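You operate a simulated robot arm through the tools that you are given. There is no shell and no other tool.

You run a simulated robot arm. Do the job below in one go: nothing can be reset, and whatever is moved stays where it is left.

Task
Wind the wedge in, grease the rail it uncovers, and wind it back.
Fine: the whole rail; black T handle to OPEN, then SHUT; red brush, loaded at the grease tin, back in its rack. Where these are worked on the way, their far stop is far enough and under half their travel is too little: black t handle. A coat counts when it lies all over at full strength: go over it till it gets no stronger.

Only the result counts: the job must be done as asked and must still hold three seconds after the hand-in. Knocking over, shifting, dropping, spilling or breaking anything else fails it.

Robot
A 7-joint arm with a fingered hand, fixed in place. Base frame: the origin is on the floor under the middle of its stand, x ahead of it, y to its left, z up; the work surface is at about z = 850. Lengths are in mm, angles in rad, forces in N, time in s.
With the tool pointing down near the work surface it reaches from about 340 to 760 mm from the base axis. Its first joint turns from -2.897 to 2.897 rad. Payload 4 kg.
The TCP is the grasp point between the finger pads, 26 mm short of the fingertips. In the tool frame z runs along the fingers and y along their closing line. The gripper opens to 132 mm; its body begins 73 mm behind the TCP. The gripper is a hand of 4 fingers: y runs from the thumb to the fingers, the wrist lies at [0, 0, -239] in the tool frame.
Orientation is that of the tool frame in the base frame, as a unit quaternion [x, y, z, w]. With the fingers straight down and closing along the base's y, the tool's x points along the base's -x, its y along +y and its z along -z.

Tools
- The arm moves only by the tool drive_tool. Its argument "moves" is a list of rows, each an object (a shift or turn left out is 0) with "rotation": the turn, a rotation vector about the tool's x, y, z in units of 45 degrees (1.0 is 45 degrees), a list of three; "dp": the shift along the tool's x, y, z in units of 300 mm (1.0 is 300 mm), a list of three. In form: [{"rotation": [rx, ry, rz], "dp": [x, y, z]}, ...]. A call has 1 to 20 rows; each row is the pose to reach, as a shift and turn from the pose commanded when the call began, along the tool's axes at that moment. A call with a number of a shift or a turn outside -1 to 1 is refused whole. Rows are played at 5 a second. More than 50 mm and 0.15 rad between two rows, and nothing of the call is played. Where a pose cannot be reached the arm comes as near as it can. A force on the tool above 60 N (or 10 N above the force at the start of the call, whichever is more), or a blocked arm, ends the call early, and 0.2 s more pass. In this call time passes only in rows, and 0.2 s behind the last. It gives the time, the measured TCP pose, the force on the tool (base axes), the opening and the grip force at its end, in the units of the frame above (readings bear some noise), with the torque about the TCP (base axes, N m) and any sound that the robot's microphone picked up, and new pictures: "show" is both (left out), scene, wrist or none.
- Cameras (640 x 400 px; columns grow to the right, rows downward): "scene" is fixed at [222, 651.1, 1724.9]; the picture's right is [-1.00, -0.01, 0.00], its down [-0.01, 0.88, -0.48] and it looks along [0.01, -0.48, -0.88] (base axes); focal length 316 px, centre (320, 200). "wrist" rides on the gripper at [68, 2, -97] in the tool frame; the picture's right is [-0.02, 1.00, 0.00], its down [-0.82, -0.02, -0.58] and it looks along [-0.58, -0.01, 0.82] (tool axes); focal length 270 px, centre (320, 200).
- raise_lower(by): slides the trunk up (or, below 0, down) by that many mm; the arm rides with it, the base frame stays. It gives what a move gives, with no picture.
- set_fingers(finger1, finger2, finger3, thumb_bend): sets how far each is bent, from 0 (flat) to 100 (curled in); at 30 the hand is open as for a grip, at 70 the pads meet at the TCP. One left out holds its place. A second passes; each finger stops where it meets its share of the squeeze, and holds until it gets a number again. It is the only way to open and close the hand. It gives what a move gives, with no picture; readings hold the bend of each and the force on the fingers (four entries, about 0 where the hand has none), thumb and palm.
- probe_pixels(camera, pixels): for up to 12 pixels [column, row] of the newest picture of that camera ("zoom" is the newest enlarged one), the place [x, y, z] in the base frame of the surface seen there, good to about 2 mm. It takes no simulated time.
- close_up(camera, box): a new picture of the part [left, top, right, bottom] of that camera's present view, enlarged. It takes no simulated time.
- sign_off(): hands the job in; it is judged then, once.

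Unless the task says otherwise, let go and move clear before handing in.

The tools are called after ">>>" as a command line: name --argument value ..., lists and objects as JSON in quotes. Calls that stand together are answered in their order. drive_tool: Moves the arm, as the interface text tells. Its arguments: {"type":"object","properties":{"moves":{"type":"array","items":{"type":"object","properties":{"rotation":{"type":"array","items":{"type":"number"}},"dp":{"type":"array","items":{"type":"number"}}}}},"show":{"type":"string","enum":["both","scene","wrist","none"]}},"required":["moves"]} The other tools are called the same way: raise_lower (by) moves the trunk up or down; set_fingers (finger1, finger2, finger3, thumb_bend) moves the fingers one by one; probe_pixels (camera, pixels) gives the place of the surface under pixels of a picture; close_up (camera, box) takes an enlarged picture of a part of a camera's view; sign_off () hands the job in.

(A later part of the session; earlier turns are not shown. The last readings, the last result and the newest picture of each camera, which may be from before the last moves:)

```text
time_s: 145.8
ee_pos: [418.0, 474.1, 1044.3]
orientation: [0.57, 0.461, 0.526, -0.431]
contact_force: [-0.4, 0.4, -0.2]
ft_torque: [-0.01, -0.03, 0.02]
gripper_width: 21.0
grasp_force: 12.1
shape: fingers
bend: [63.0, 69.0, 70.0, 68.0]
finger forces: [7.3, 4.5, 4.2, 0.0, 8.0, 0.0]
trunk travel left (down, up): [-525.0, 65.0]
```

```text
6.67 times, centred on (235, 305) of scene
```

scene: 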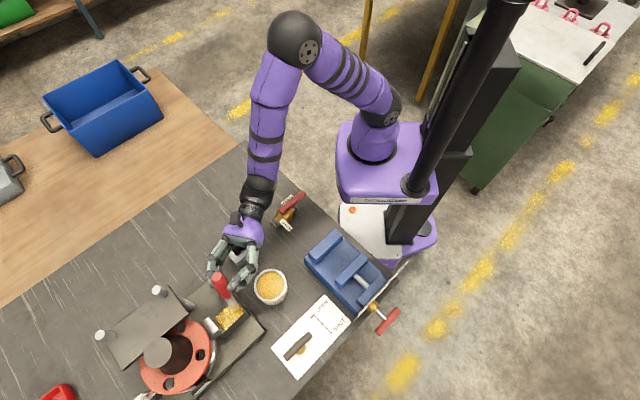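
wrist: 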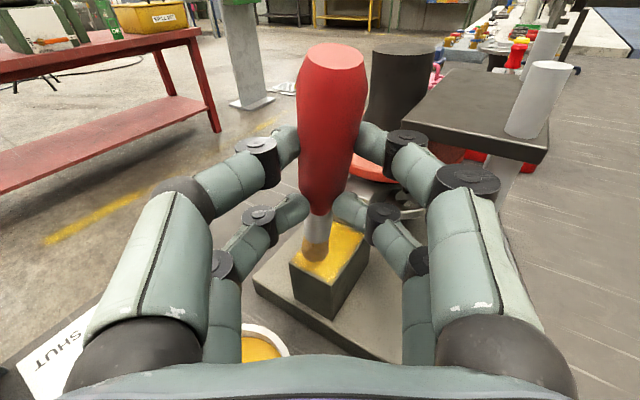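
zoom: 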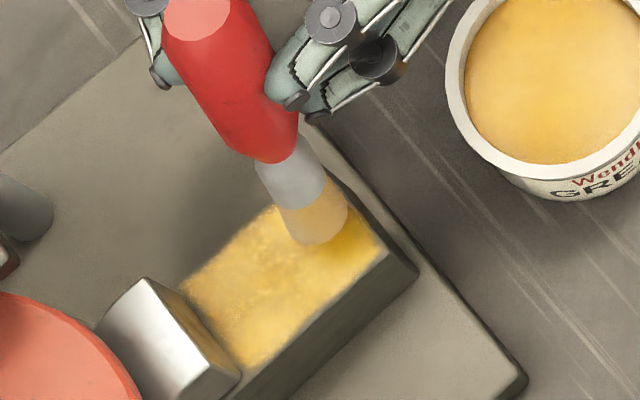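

The tip is over the near end of the centre lane. I'll lower to contact in small steps.

>>> drive_tool --moves '[{"dp": [-0.02, 0, 0.0015]}, {"dp": [-0.04, 0, 0.003]}]' --show "none"

>>> drive_tool --moves '[{"dp": [-0.005, 0, 0]}, {"dp": [-0.0083, 0, 0]}]' --show "wrist"

>>> close_up --camera "wrist" --box '[230, 160, 410, 340]'

```text
time_s: 146.4
ee_pos: [417.9, 473.8, 1032.0]
orientation: [0.57, 0.461, 0.525, -0.431]
contact_force: [0.6, 0.0, -1.1]
ft_torque: [0.01, 0.01, 0.01]
gripper_width: 21.3
grasp_force: 12.3
shape: fingers
bend: [63.0, 69.0, 70.0, 68.0]
finger forces: [7.5, 4.4, 4.1, 0.0, 7.9, 0.0]
trunk travel left (down, up): [-525.0, 65.0]
```

```text
time_s: 147.0
ee_pos: [417.0, 473.3, 1030.4]
orientation: [0.57, 0.461, 0.527, -0.431]
contact_force: [0.0, 0.9, 1.4]
ft_torque: [0.07, -0.01, -0.01]
gripper_width: 21.0
grasp_force: 12.1
shape: fingers
bend: [63.0, 69.0, 70.0, 68.0]
finger forces: [7.4, 4.3, 4.2, 0.1, 8.2, 0.0]
trunk travel left (down, up): [-525.0, 65.0]
```

wrist: 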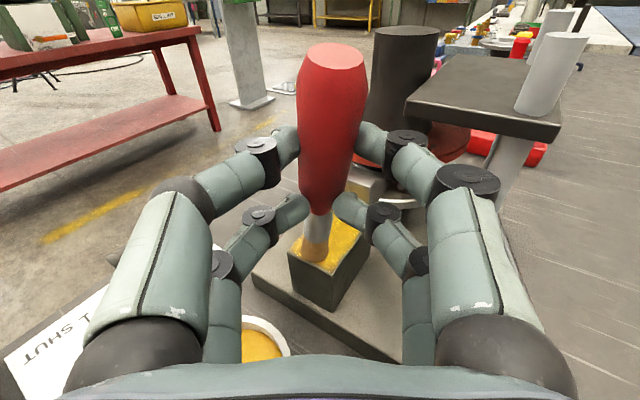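

```text
2.22 times, centred on (320, 250) of wrist
```

zoom: 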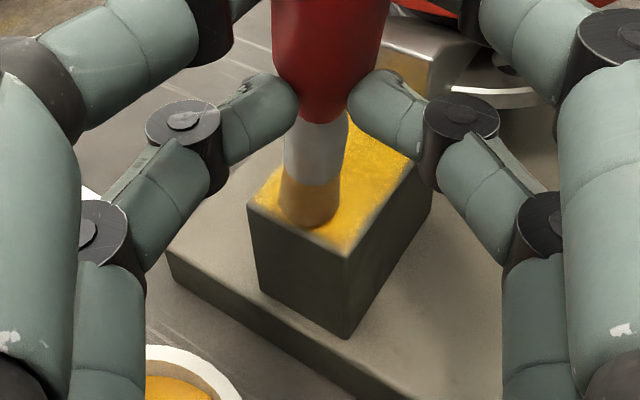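

Contact is made lightly (1.4 N). I'll press a touch more and stroke forward along the rail, checking partway.

>>> drive_tool --moves '[{"dp": [-0.0027, 0, 0]}, {"dp": [-0.001, 0.0146, 0.0225]}, {"dp": [0.0008, 0.0292, 0.0447]}, {"dp": [0.0025, 0.0438, 0.067]}]' --show "wrist"

>>> close_up --camera "wrist" --box '[220, 30, 420, 320]'

```text
time_s: 148.0
ee_pos: [434.3, 489.8, 1028.7]
orientation: [0.569, 0.461, 0.526, -0.432]
contact_force: [-0.9, -2.7, 7.0]
ft_torque: [0.14, 0.1, 0.08]
gripper_width: 20.7
grasp_force: 13.3
shape: fingers
bend: [63.0, 69.0, 70.0, 68.0]
finger forces: [8.4, 4.0, 6.6, 0.0, 7.6, 0.0]
trunk travel left (down, up): [-525.0, 65.0]
```

wrist: 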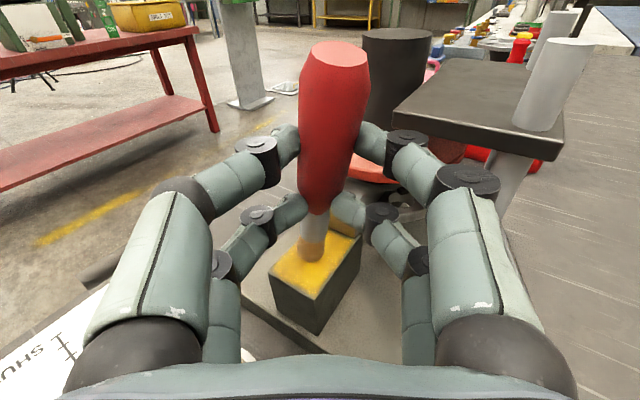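

```text
1.38 times, centred on (320, 175) of wrist
```

zoom: 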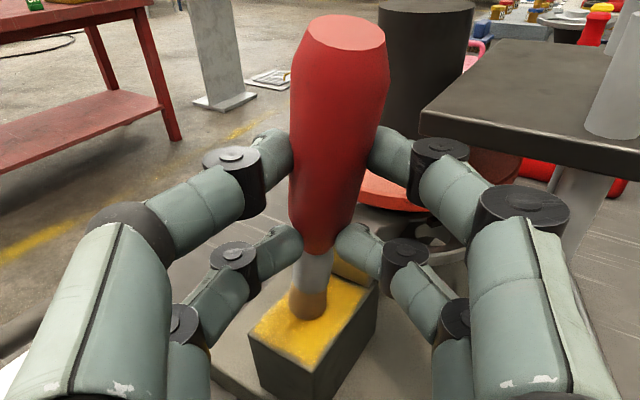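

It's holding well. I'll continue the forward stroke toward the wedge and then lift.

>>> drive_tool --moves '[{"dp": [0.0027, 0.0146, 0.0223]}, {"dp": [0.0044, 0.0292, 0.0446]}, {"dp": [0.0058, 0.04, 0.061]}, {"dp": [0.0058, 0.02, 0.074]}, {"dp": [0.0058, 0.0, 0.087]}]' --show "wrist"

>>> close_up --camera "wrist" --box '[220, 30, 420, 320]'

```text
time_s: 149.2
ee_pos: [440.2, 514.3, 1030.5]
orientation: [0.57, 0.461, 0.527, -0.431]
contact_force: [1.2, -5.4, 9.5]
ft_torque: [-0.16, -0.12, -0.06]
gripper_width: 20.9
grasp_force: 16.1
shape: fingers
bend: [63.0, 70.0, 71.0, 67.0]
finger forces: [6.4, 10.8, 6.7, 0.1, 7.8, 0.1]
trunk travel left (down, up): [-525.0, 65.0]
```

wrist: 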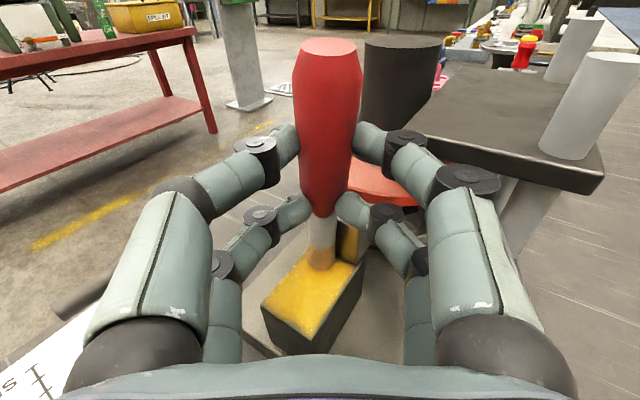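

```text
1.38 times, centred on (320, 175) of wrist
```

zoom: 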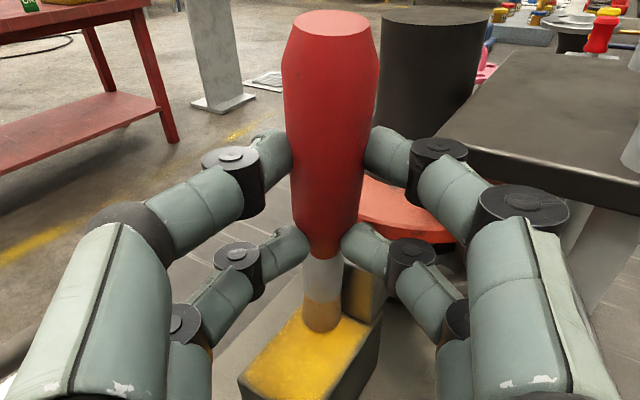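

The brush is more upright again. I'll lift 12 mm and go back to start the next forward lane.

>>> drive_tool --moves '[{"dp": [0.02, 0, -0.005]}, {"dp": [0.04, -0.005, -0.02]}, {"dp": [0.037, -0.015, -0.06]}, {"dp": [0.033, -0.025, -0.1]}, {"dp": [0.0301, -0.0345, -0.1332]}]' --show "none"

>>> drive_tool --moves '[{"dp": [-0.02, 0, 0.0015]}, {"dp": [-0.035, 0, 0.0026]}]' --show "wrist"

>>> close_up --camera "wrist" --box '[230, 160, 410, 340]'

>>> close_up --camera "scene" --box '[205, 285, 265, 345]'

```text
time_s: 150.4
ee_pos: [422.1, 479.2, 1040.0]
orientation: [0.57, 0.461, 0.526, -0.431]
contact_force: [0.0, -0.2, 0.0]
ft_torque: [-0.04, -0.03, -0.02]
gripper_width: 20.6
grasp_force: 12.0
shape: fingers
bend: [63.0, 69.0, 70.0, 68.0]
finger forces: [7.5, 4.4, 4.0, 0.0, 8.2, 0.1]
trunk travel left (down, up): [-525.0, 65.0]
```

```text
time_s: 151.0
ee_pos: [422.6, 480.2, 1031.2]
orientation: [0.569, 0.461, 0.526, -0.432]
contact_force: [0.1, 0.3, 0.1]
ft_torque: [-0.02, -0.02, 0.0]
gripper_width: 20.9
grasp_force: 12.2
shape: fingers
bend: [63.0, 69.0, 70.0, 68.0]
finger forces: [7.5, 4.6, 4.2, 0.0, 8.2, 0.0]
trunk travel left (down, up): [-525.0, 65.0]
```

wrist: 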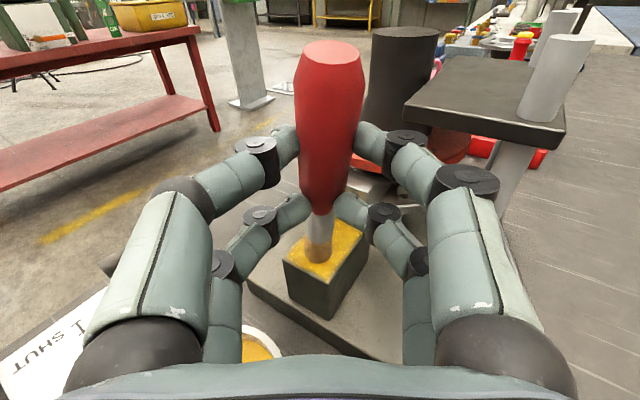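

```text
2.22 times, centred on (320, 250) of wrist
```

zoom: 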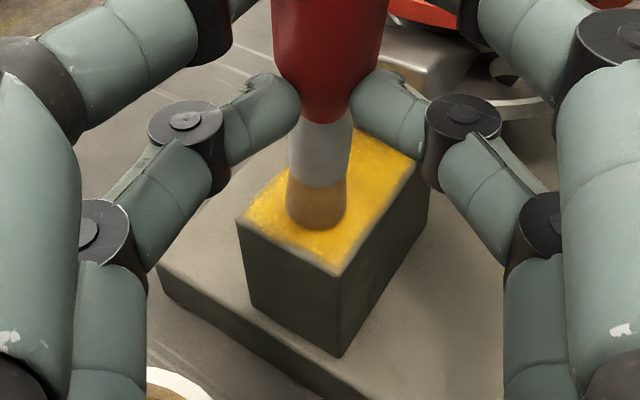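

```text
6.67 times, centred on (235, 315) of scene
```

zoom: 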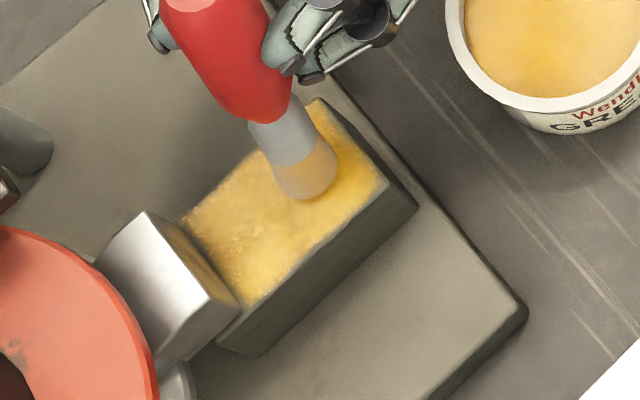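

Not touching yet here. I'll lower about 2 mm and make the second forward stroke along this lane.

>>> drive_tool --moves '[{"dp": [-0.0035, 0, 0]}, {"dp": [-0.006, 0, 0]}, {"dp": [-0.0043, 0.0146, 0.0223]}, {"dp": [-0.0026, 0.0292, 0.0446]}, {"dp": [-0.0009, 0.0438, 0.0669]}, {"dp": [0.0008, 0.0585, 0.0892]}, {"dp": [0.0025, 0.0731, 0.1115]}]' --show "wrist"

>>> close_up --camera "wrist" --box '[220, 30, 420, 320]'

>>> close_up --camera "scene" --box '[205, 285, 265, 345]'

```text
time_s: 152.6
ee_pos: [450.4, 508.3, 1028.4]
orientation: [0.57, 0.46, 0.527, -0.431]
contact_force: [-2.1, -4.2, 7.9]
ft_torque: [-0.03, 0.21, 0.13]
gripper_width: 20.7
grasp_force: 14.8
shape: fingers
bend: [63.0, 70.0, 70.0, 68.0]
finger forces: [8.1, 4.9, 9.7, 0.0, 7.5, 0.0]
trunk travel left (down, up): [-525.0, 65.0]
```

wrist: 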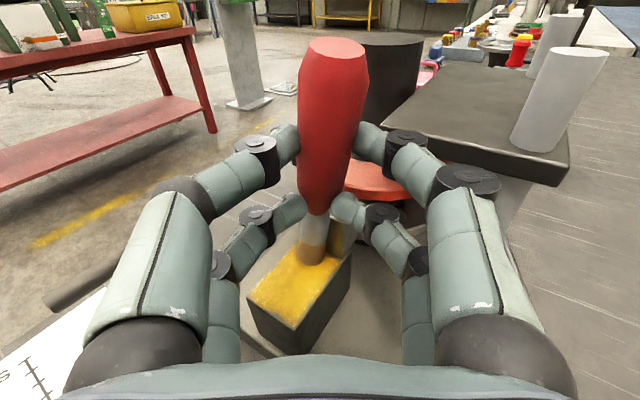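

```text
1.38 times, centred on (320, 175) of wrist
```

zoom: 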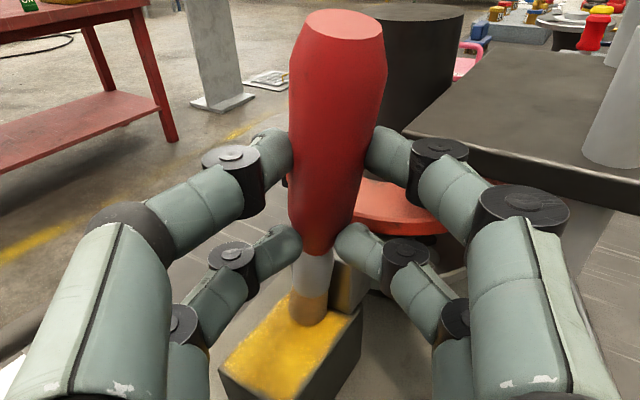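

```text
6.67 times, centred on (235, 315) of scene
```

zoom: 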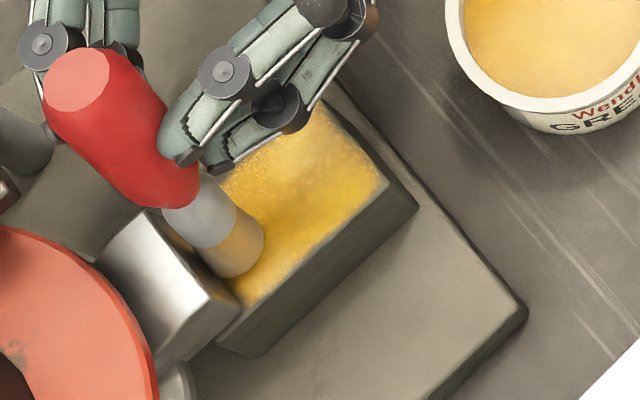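

The stroke is done with forces below 8 N. I'll lift away and compare the coat with the earlier pictures.

>>> drive_tool --moves '[{"dp": [0.01, -0.008, -0.012]}, {"dp": [0.05, -0.008, -0.012]}, {"dp": [0.13, -0.008, -0.012]}, {"dp": [0.21, -0.008, -0.05]}, {"dp": [0.27, -0.008, -0.13]}, {"dp": [0.28, -0.008, -0.23]}, {"dp": [0.28, -0.008, -0.32]}]' --show "both"

>>> close_up --camera "scene" --box '[212, 308, 236, 332]'

>>> close_up --camera "scene" --box '[226, 296, 250, 320]'

>>> close_up --camera "scene" --box '[195, 230, 245, 290]'

```text
time_s: 154.2
ee_pos: [430.0, 420.6, 1119.1]
orientation: [0.57, 0.46, 0.527, -0.431]
contact_force: [-0.1, -0.5, -0.3]
ft_torque: [-0.01, 0.0, 0.03]
gripper_width: 20.9
grasp_force: 13.3
shape: fingers
bend: [63.0, 69.0, 70.0, 68.0]
finger forces: [7.4, 5.2, 4.2, 0.0, 8.4, 0.1]
trunk travel left (down, up): [-525.0, 65.0]
```

scene: 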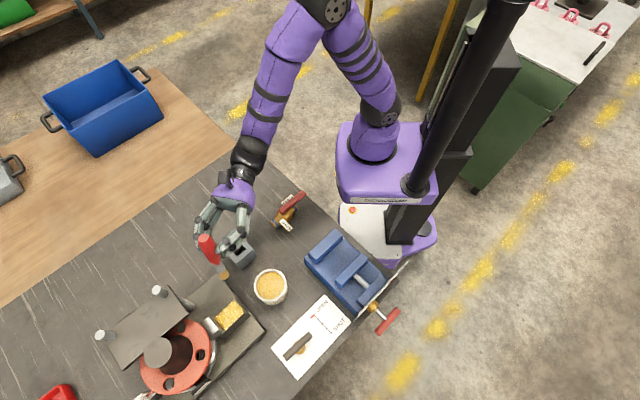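
wrist: 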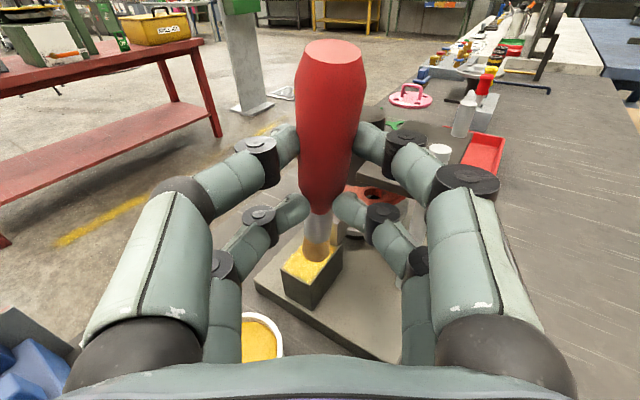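

```text
16.00 times, centred on (224, 320) of scene
```

zoom: 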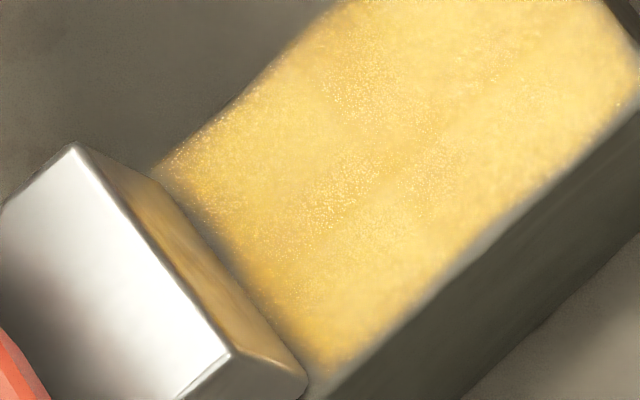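

```text
16.00 times, centred on (238, 308) of scene
```

zoom: 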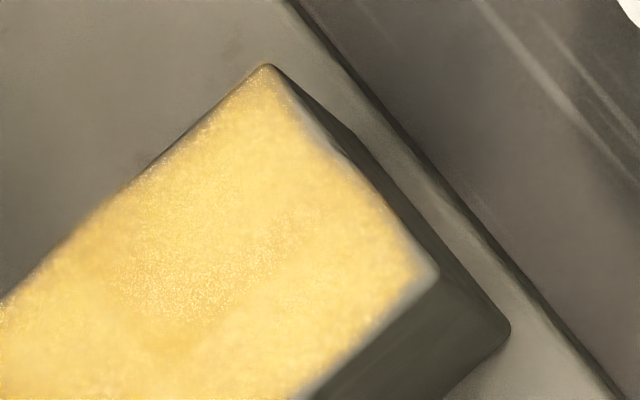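

```text
6.67 times, centred on (220, 260) of scene
```

zoom: 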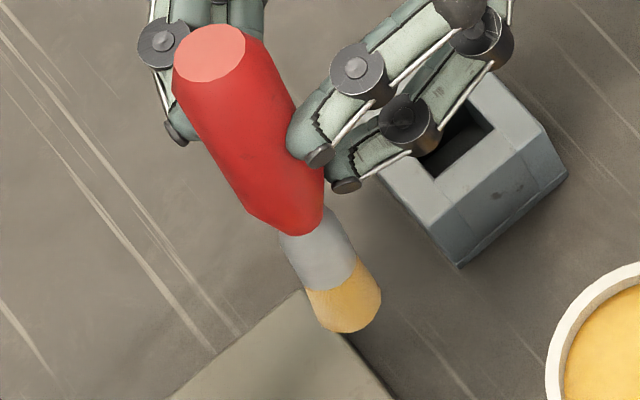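

The coat is unchanged from before, uniformly bright and no stronger, so it's at full strength. Now I'll return the brush to its rack, and first I'll measure its exact pose in the hand.

>>> probe_pixels --camera "zoom" --pixels '[[210, 52], [180, 60], [242, 45], [320, 250], [345, 325], [375, 305], [312, 305], [350, 305], [330, 328]]'

>>> probe_pixels --camera "wrist" --pixels '[[333, 50], [330, 100], [326, 150], [318, 225], [316, 245], [315, 258], [307, 250], [325, 250]]'

```text
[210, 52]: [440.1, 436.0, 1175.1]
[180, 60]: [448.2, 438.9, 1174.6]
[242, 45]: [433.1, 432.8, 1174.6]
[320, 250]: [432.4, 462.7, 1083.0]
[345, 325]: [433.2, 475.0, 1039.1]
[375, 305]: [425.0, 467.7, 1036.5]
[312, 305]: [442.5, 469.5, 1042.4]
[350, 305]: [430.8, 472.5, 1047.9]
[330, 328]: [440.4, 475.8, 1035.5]
```

```text
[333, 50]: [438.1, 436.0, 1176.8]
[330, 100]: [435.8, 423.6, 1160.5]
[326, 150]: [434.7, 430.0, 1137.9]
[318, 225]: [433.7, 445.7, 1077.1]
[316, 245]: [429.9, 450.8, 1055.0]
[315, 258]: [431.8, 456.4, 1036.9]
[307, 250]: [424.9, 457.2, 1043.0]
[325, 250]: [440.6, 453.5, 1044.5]
```

The brush leans 11° tip-forward and 5° sideways in the hand. I'll carry it above the rack while rotating the hand so that the brush becomes vertical.

>>> drive_tool --moves '[{"dp": [-0.0332, 0.0148, -0.0425], "rotation": [-0.0017, -0.041, -0.019]}, {"dp": [-0.0664, 0.0296, -0.085], "rotation": [-0.0033, -0.082, -0.038]}, {"dp": [-0.0997, 0.0444, -0.1275], "rotation": [-0.005, -0.1225, -0.0575]}, {"dp": [-0.1329, 0.0591, -0.17], "rotation": [-0.0067, -0.163, -0.077]}, {"dp": [-0.1661, 0.0739, -0.2125], "rotation": [-0.0083, -0.204, -0.096]}, {"dp": [-0.1993, 0.0887, -0.255], "rotation": [-0.01, -0.245, -0.115]}]' --show "both"

>>> close_up --camera "scene" --box '[205, 190, 275, 270]'

>>> close_up --camera "wrist" --box '[220, 30, 420, 350]'

```text
time_s: 155.6
ee_pos: [439.2, 336.1, 1063.8]
orientation: [0.599, 0.524, 0.489, -0.358]
contact_force: [0.7, -0.1, -0.7]
ft_torque: [0.01, -0.01, 0.01]
gripper_width: 20.9
grasp_force: 12.2
shape: fingers
bend: [63.0, 69.0, 70.0, 68.0]
finger forces: [7.4, 5.1, 4.1, 0.1, 8.4, 0.0]
trunk travel left (down, up): [-525.0, 65.0]
```

scene: 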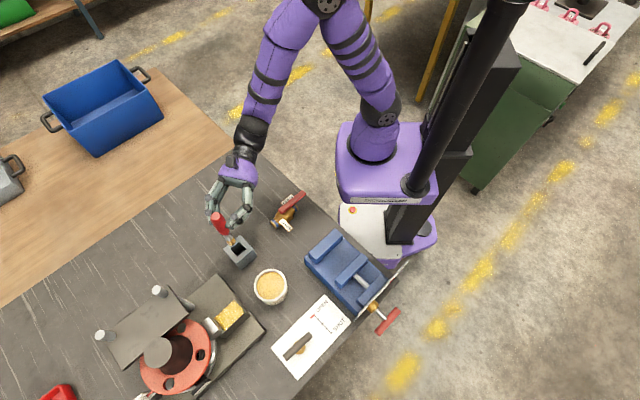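
wrist: 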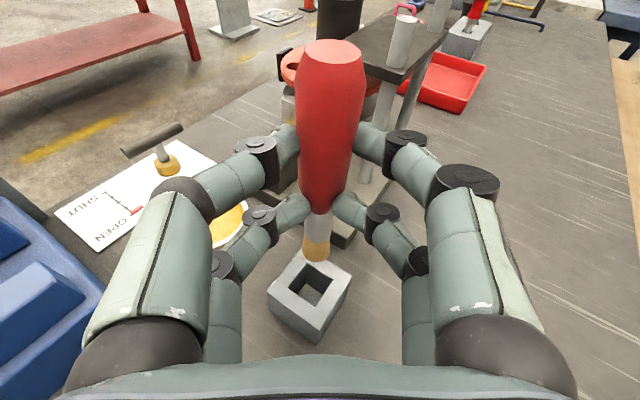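

```text
5.00 times, centred on (240, 230) of scene
```

zoom: 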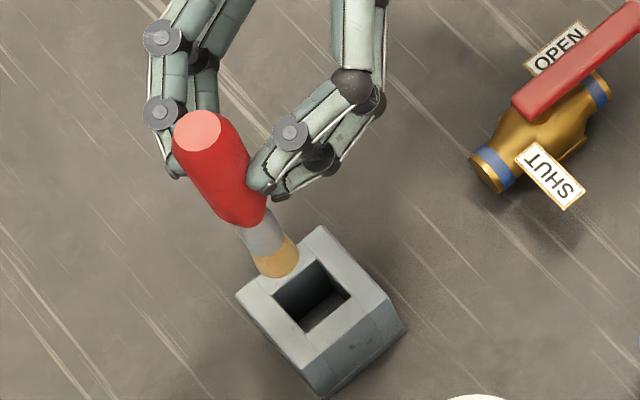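

```text
1.25 times, centred on (320, 190) of wrist
```

zoom: 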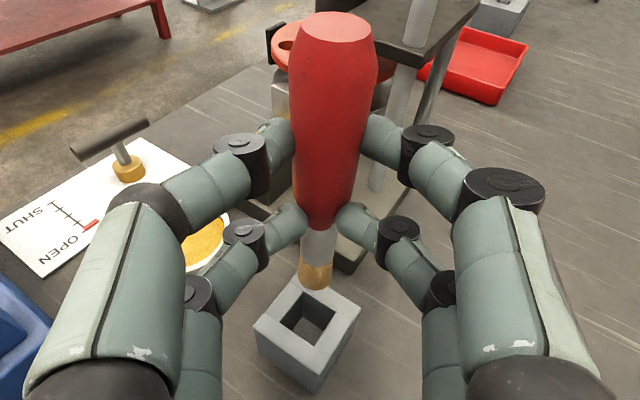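

Now I'll probe the brush top and tip to confirm it's vertical and lined up with the slot.

>>> close_up --camera "scene" --box '[205, 190, 275, 270]'

>>> probe_pixels --camera "zoom" --pixels '[[197, 132], [178, 135], [216, 128], [245, 205], [262, 235], [275, 262], [278, 275], [297, 255], [258, 268], [320, 262], [348, 293]]'

>>> probe_pixels --camera "wrist" --pixels '[[332, 52], [328, 120], [318, 228], [316, 245], [316, 256], [305, 248], [327, 248]]'

```text
5.00 times, centred on (240, 230) of scene
```

zoom: 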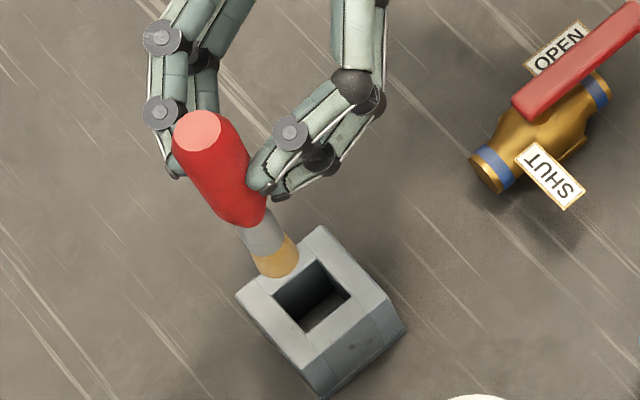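

```text
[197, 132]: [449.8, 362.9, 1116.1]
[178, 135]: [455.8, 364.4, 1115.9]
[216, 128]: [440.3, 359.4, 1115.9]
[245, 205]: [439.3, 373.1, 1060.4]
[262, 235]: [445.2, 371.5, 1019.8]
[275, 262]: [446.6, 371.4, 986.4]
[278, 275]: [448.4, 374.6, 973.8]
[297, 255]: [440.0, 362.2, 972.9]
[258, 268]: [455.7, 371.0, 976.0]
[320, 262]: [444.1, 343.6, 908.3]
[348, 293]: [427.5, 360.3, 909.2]
```

```text
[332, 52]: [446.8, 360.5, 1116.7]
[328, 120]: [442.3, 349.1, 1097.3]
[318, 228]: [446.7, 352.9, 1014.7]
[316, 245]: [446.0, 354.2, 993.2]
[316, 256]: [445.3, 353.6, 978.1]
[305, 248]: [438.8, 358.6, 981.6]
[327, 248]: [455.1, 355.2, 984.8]
```

The brush is vertical within 1° and centred on the slot to within about 1 mm. I'll lower 50 mm so the tip is just above the slot, and check.

>>> drive_tool --moves '[{"dp": [-0.0535, -0.0056, 0.0141]}, {"dp": [-0.107, -0.0113, 0.0281]}, {"dp": [-0.1606, -0.0169, 0.0422]}]' --show "both"

>>> close_up --camera "scene" --box '[205, 195, 275, 275]'

>>> close_up --camera "wrist" --box '[250, 180, 390, 330]'

```text
time_s: 156.4
ee_pos: [439.5, 336.4, 1016.4]
orientation: [0.597, 0.524, 0.489, -0.36]
contact_force: [-0.1, 0.0, -0.7]
ft_torque: [-0.04, 0.03, 0.02]
gripper_width: 21.1
grasp_force: 12.8
shape: fingers
bend: [63.0, 69.0, 70.0, 68.0]
finger forces: [7.5, 5.1, 4.1, 0.0, 8.4, 0.0]
trunk travel left (down, up): [-525.0, 65.0]
```

scene: 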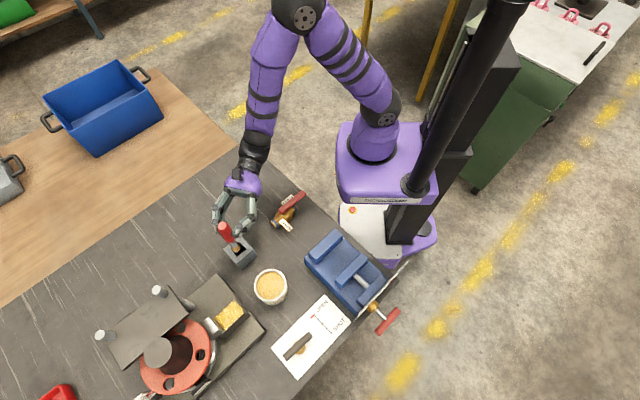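
wrist: 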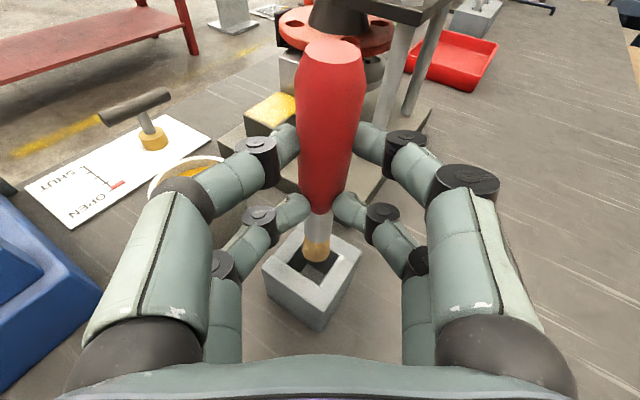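

```text
5.00 times, centred on (240, 235) of scene
```

zoom: 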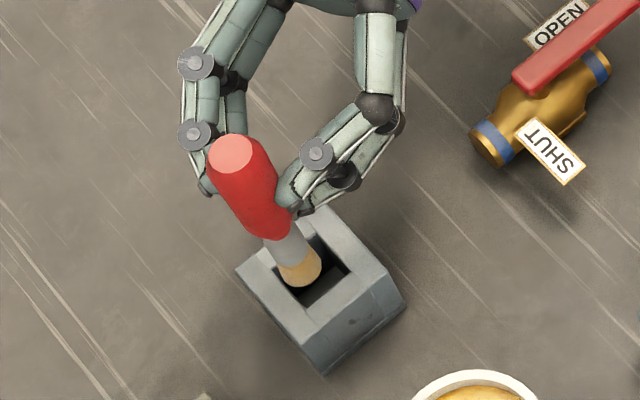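

```text
2.67 times, centred on (320, 255) of wrist
```

zoom: 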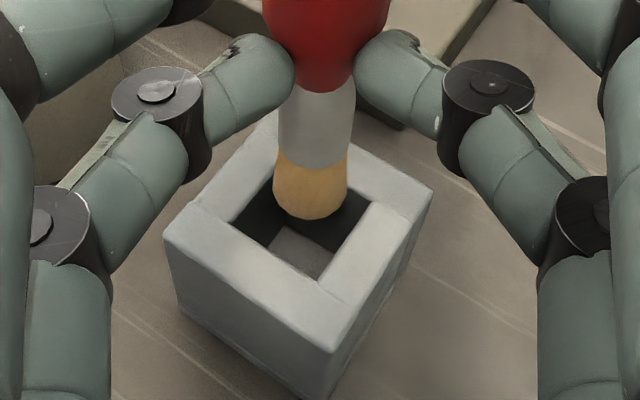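

The tip is over the opening. I'll lower it into the slot in small steps.

>>> drive_tool --moves '[{"dp": [-0.024, -0.0021, 0.0067]}, {"dp": [-0.048, -0.0042, 0.0133]}, {"dp": [-0.072, -0.0063, 0.02]}, {"dp": [-0.096, -0.0084, 0.0267]}]' --show "both"

>>> close_up --camera "scene" --box '[205, 200, 275, 275]'

>>> close_up --camera "wrist" --box '[250, 180, 390, 330]'

```text
time_s: 157.4
ee_pos: [439.1, 335.7, 985.4]
orientation: [0.598, 0.522, 0.491, -0.358]
contact_force: [-0.2, 0.0, -1.2]
ft_torque: [0.01, 0.04, -0.01]
gripper_width: 20.8
grasp_force: 12.2
shape: fingers
bend: [63.0, 69.0, 70.0, 68.0]
finger forces: [7.4, 5.0, 4.1, 0.0, 8.4, 0.0]
trunk travel left (down, up): [-525.0, 65.0]
```

scene: 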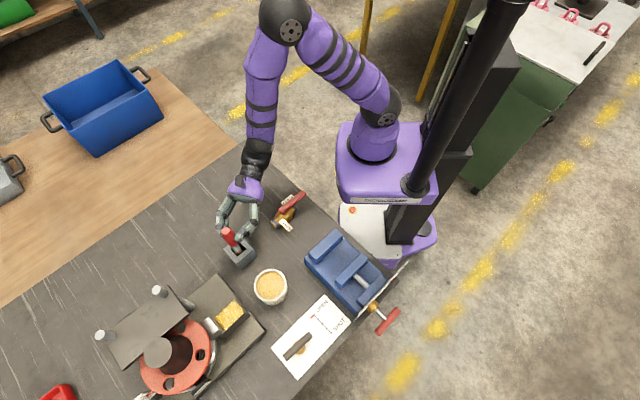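
wrist: 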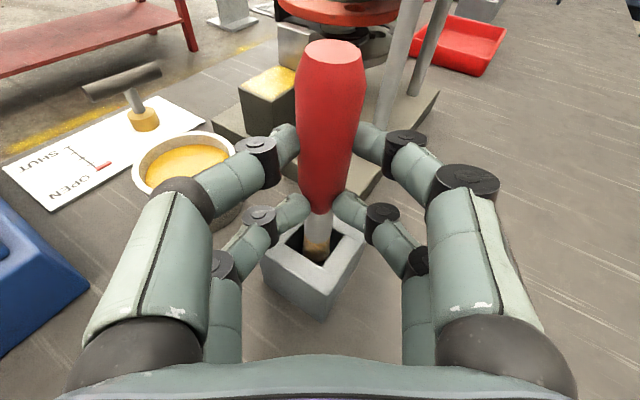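

```text
5.33 times, centred on (240, 238) of scene
```

zoom: 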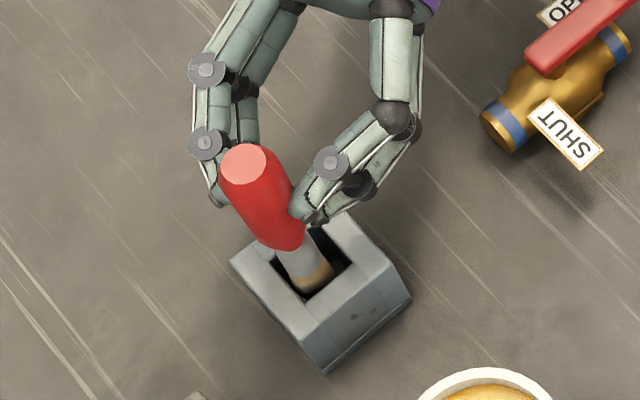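

```text
2.67 times, centred on (320, 255) of wrist
```

zoom: 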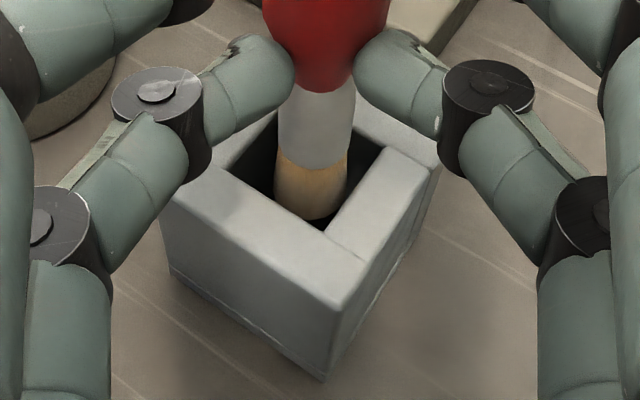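

The bristles are inside the slot with no contact force. I'll continue lowering about 22 mm.

>>> drive_tool --moves '[{"dp": [-0.024, -0.0021, 0.0067]}, {"dp": [-0.048, -0.0042, 0.0133]}, {"dp": [-0.072, -0.0063, 0.02]}]' --show "both"

>>> close_up --camera "scene" --box '[205, 200, 275, 275]'

>>> close_up --camera "wrist" --box '[250, 160, 390, 310]'

```text
time_s: 158.2
ee_pos: [439.1, 336.0, 963.5]
orientation: [0.598, 0.523, 0.491, -0.359]
contact_force: [0.7, 0.0, -0.8]
ft_torque: [0.0, -0.03, 0.01]
gripper_width: 20.9
grasp_force: 12.3
shape: fingers
bend: [63.0, 69.0, 70.0, 68.0]
finger forces: [7.4, 5.1, 4.1, 0.0, 8.3, 0.0]
trunk travel left (down, up): [-525.0, 65.0]
```

scene: 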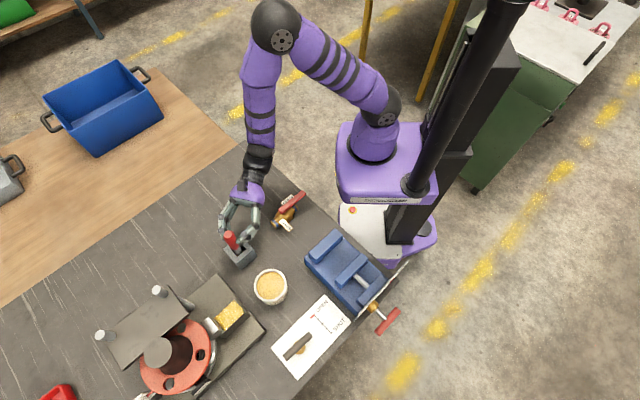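
wrist: 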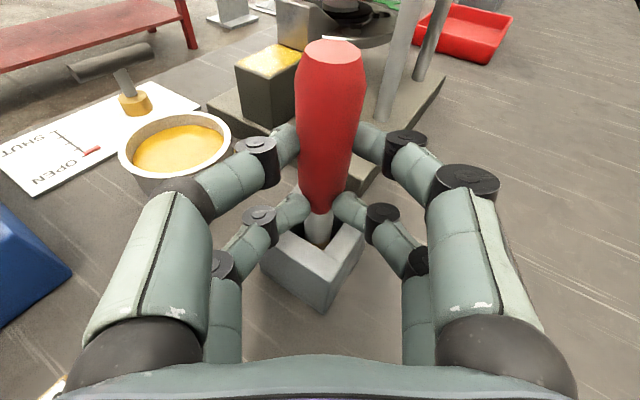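

```text
5.33 times, centred on (240, 238) of scene
```

zoom: 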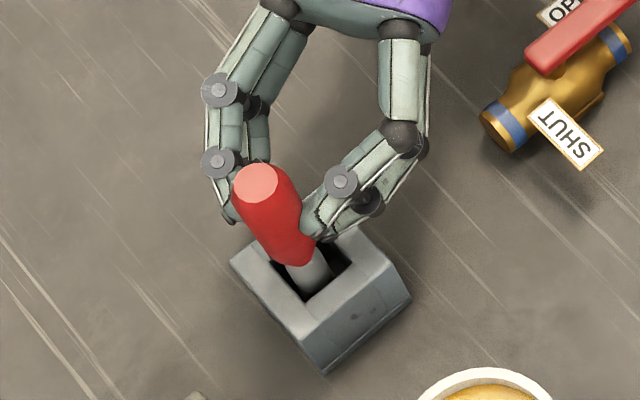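

```text
2.67 times, centred on (320, 235) of wrist
```

zoom: 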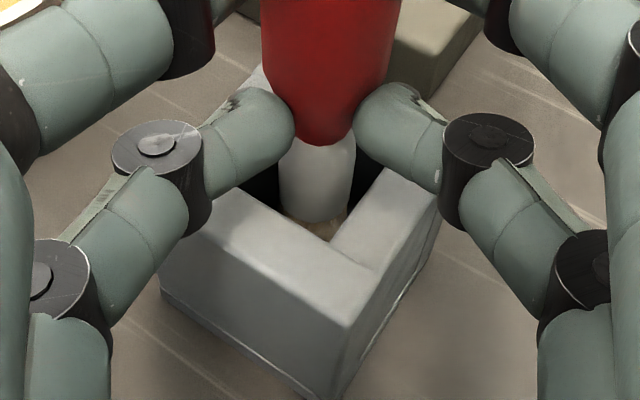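

Top of the handle is about 7 mm above its rest height. I'll lower 5 mm more and release gently.

>>> drive_tool --moves '[{"dp": [-0.008, -0.0007, 0.0022]}, {"dp": [-0.016, -0.0014, 0.0044]}]' --show "none"

>>> set_fingers --finger1 60 --finger2 60 --finger3 60 --thumb_bend 60

>>> close_up --camera "scene" --box '[205, 200, 275, 275]'

>>> close_up --camera "wrist" --box '[220, 20, 420, 310]'

```text
time_s: 158.8
ee_pos: [438.1, 336.0, 957.9]
orientation: [0.598, 0.523, 0.49, -0.359]
contact_force: [0.0, 0.4, -0.4]
ft_torque: [-0.03, -0.03, -0.02]
gripper_width: 20.9
grasp_force: 12.8
shape: fingers
bend: [63.0, 69.0, 70.0, 68.0]
finger forces: [7.4, 5.1, 4.1, 0.0, 8.5, 0.0]
trunk travel left (down, up): [-525.0, 65.0]
```

```text
time_s: 159.8
ee_pos: [438.6, 336.3, 957.9]
orientation: [0.598, 0.523, 0.49, -0.358]
contact_force: [0.3, 0.3, 0.1]
ft_torque: [0.0, -0.03, 0.01]
gripper_width: 31.9
grasp_force: 0.0
shape: fingers
bend: [60.0, 60.0, 60.0, 60.0]
finger forces: [0.0, 0.0, 0.0, 0.1, 0.1, 0.1]
trunk travel left (down, up): [-525.0, 65.0]
```

```text
5.33 times, centred on (240, 238) of scene
```

zoom: 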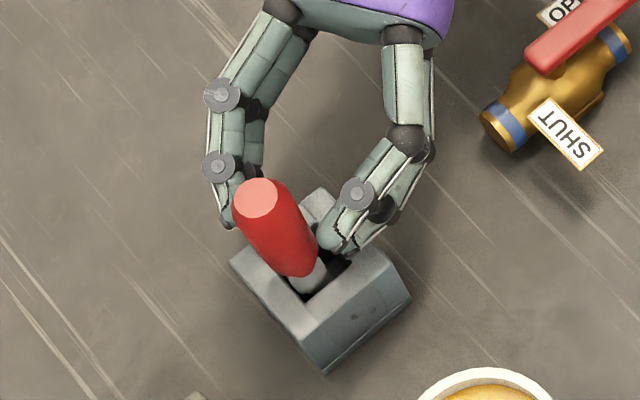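

```text
1.38 times, centred on (320, 165) of wrist
```

zoom: 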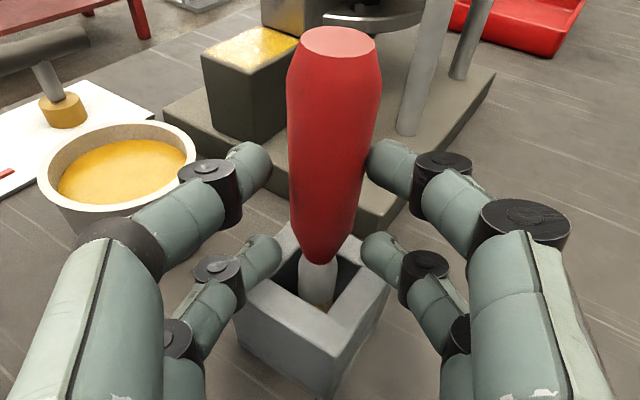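

The brush stands in its rack by itself. I'll open the fingers wider and check its height and position before withdrawing.

>>> set_fingers --finger1 42 --finger2 42 --finger3 42 --thumb_bend 42

>>> close_up --camera "scene" --box '[205, 200, 275, 275]'

>>> probe_pixels --camera "zoom" --pixels '[[258, 203], [240, 208], [276, 198], [285, 245], [308, 282], [310, 290]]'

```text
time_s: 160.8
ee_pos: [439.5, 335.7, 957.8]
orientation: [0.598, 0.523, 0.49, -0.359]
contact_force: [0.4, 0.7, 1.1]
ft_torque: [0.01, 0.02, 0.0]
gripper_width: 92.2
grasp_force: 0.1
shape: fingers
bend: [42.0, 42.0, 42.0, 42.0]
finger forces: [0.0, 0.0, 0.0, 0.0, 0.1, 0.0]
trunk travel left (down, up): [-525.0, 65.0]
```

```text
5.33 times, centred on (240, 238) of scene
```

zoom: 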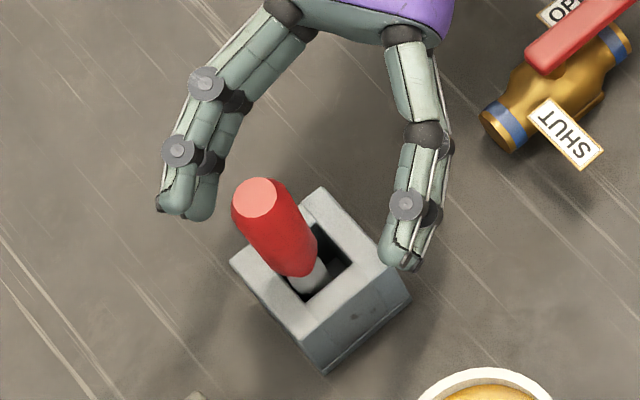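

```text
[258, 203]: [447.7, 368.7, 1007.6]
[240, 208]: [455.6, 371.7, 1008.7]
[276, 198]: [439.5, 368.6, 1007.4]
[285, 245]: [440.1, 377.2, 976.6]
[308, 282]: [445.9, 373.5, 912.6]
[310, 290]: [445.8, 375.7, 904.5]
```

The brush is seated with its top at z≈1008, the same height as at the start. I'll lift the open hand straight up off it.

>>> drive_tool --moves '[{"dp": [0.0769, 0.0067, -0.0213]}, {"dp": [0.1538, 0.0134, -0.0427]}, {"dp": [0.2306, 0.02, -0.064]}, {"dp": [0.3075, 0.0267, -0.0854]}, {"dp": [0.3844, 0.0334, -0.1067]}]' --show "both"

>>> close_up --camera "scene" --box '[205, 215, 275, 275]'

```text
time_s: 162.0
ee_pos: [438.2, 335.8, 1076.6]
orientation: [0.598, 0.522, 0.49, -0.359]
contact_force: [-0.4, 0.1, -1.1]
ft_torque: [-0.02, 0.03, 0.01]
gripper_width: 92.5
grasp_force: 0.1
shape: fingers
bend: [42.0, 42.0, 42.0, 42.0]
finger forces: [0.0, 0.1, 0.0, 0.0, 0.1, 0.1]
trunk travel left (down, up): [-525.0, 65.0]
```

scene: 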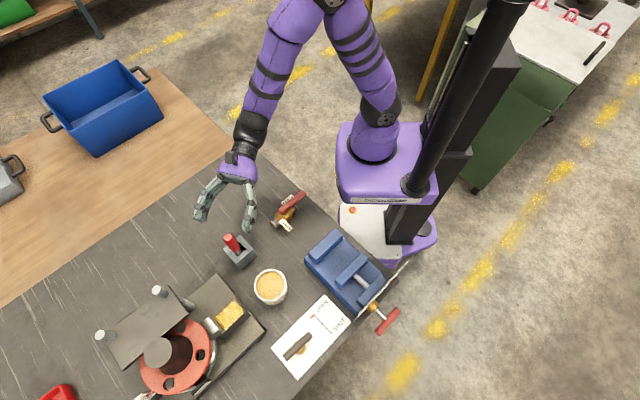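
wrist: 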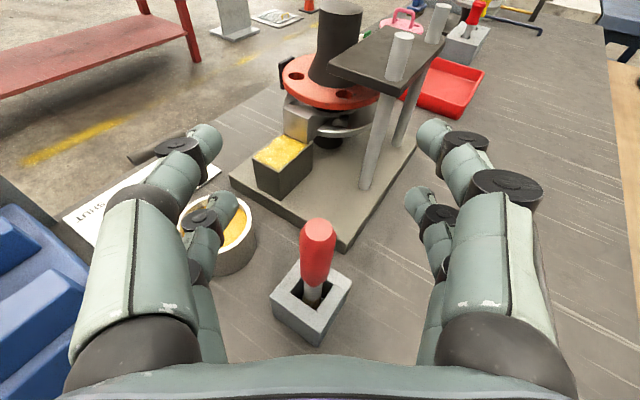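

```text
6.67 times, centred on (240, 245) of scene
```

zoom: 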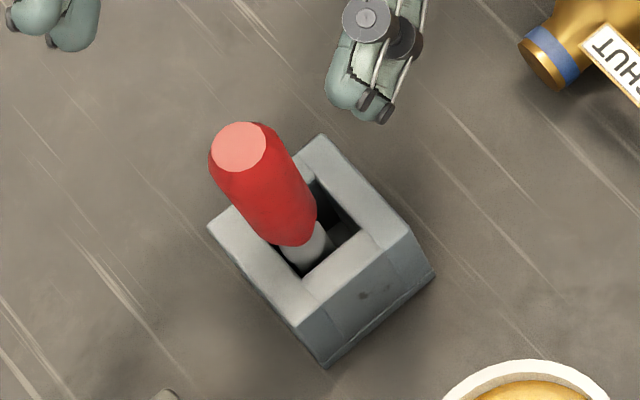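

The brush stands in its rack, unmoved. From here the wrist camera sees the rail from the other side, so I'll check the coat there before winding the wedge back.

>>> close_up --camera "wrist" --box '[240, 100, 330, 180]'

>>> close_up --camera "scene" --box '[205, 290, 255, 340]'

```text
5.00 times, centred on (285, 140) of wrist
```

zoom: 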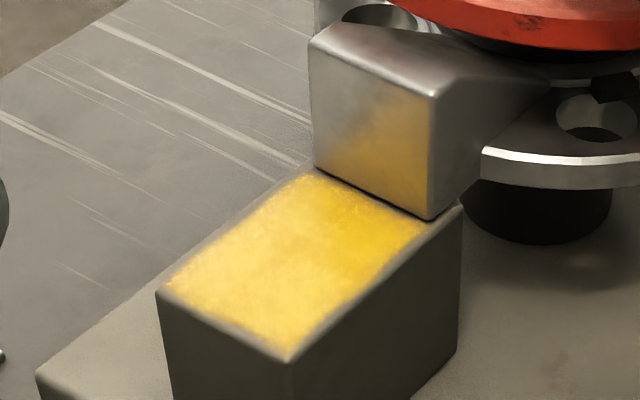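

```text
8.00 times, centred on (230, 315) of scene
```

zoom: 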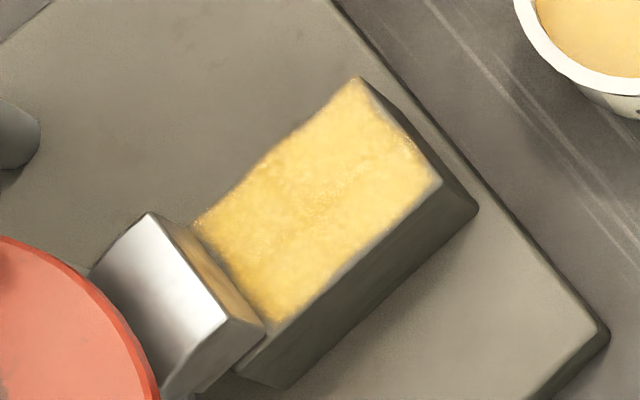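

The coat is good, but near the rail's right-hand corner by the wedge (zoom (440,215)) there seems to be a grey patch. I'll look closer.

>>> close_up --camera "wrist" --box '[285, 125, 325, 165]'

>>> probe_pixels --camera "zoom" --pixels '[[320, 200], [350, 230], [400, 230], [440, 210], [460, 190], [300, 250], [250, 300], [380, 250], [420, 240]]'

```text
10.00 times, centred on (305, 145) of wrist
```

zoom: 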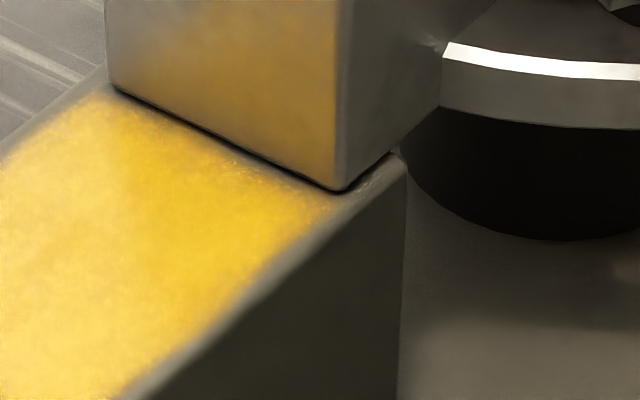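

```text
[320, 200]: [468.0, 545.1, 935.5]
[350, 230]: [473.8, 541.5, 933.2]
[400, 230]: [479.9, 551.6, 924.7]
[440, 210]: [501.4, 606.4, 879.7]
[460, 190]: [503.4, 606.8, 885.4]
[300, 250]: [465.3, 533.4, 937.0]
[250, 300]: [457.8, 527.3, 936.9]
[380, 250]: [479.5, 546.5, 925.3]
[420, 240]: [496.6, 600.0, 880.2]
```

The grey strip there is just the rail's bevelled edge sloping down; the coat reaches the flat top's edge everywhere. Now I'll point the hand down again for the T handle.

>>> drive_tool --moves '[{"dp": [0.03, 0, 0], "rotation": [0, -0.16, 0]}, {"dp": [0.06, 0, 0], "rotation": [0, -0.33, 0]}, {"dp": [0.08, 0, 0], "rotation": [0, -0.5, 0]}, {"dp": [0.1, 0, 0], "rotation": [0, -0.66, 0]}, {"dp": [0.12, 0, 0], "rotation": [0, -0.83, 0]}, {"dp": [0.14, 0, 0], "rotation": [0, -1.0, 0]}]' --show "none"

>>> drive_tool --moves '[{"rotation": [0, -0.16, 0]}, {"rotation": [0, -0.33, 0]}, {"rotation": [0, -0.5, 0]}, {"rotation": [0, -0.65, 0]}]' --show "both"

```text
time_s: 163.4
ee_pos: [438.7, 347.1, 1118.3]
orientation: [0.74, 0.621, 0.224, -0.13]
contact_force: [-0.6, -0.5, 0.1]
ft_torque: [0.03, 0.0, 0.05]
gripper_width: 92.3
grasp_force: 0.0
shape: fingers
bend: [42.0, 42.0, 42.0, 42.0]
finger forces: [0.0, 0.0, 0.0, 0.0, 0.1, 0.0]
trunk travel left (down, up): [-525.0, 65.0]
```

```text
time_s: 164.4
ee_pos: [438.0, 347.9, 1117.4]
orientation: [0.773, 0.633, 0.028, 0.031]
contact_force: [1.0, -0.5, 0.5]
ft_torque: [-0.03, -0.03, 0.0]
gripper_width: 92.9
grasp_force: 0.1
shape: fingers
bend: [42.0, 42.0, 42.0, 42.0]
finger forces: [0.0, 0.0, 0.0, 0.0, 0.0, 0.0]
trunk travel left (down, up): [-525.0, 65.0]
```

scene: 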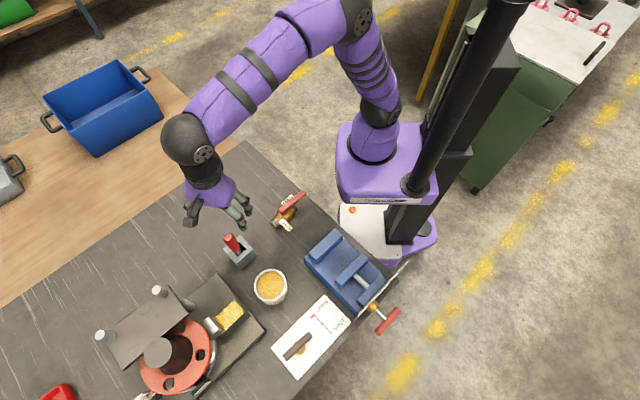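
wrist: 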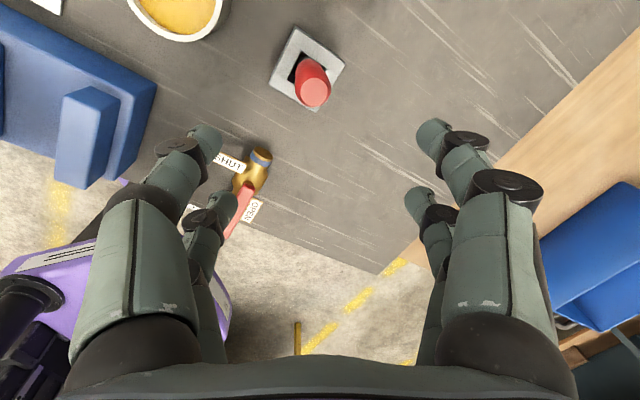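

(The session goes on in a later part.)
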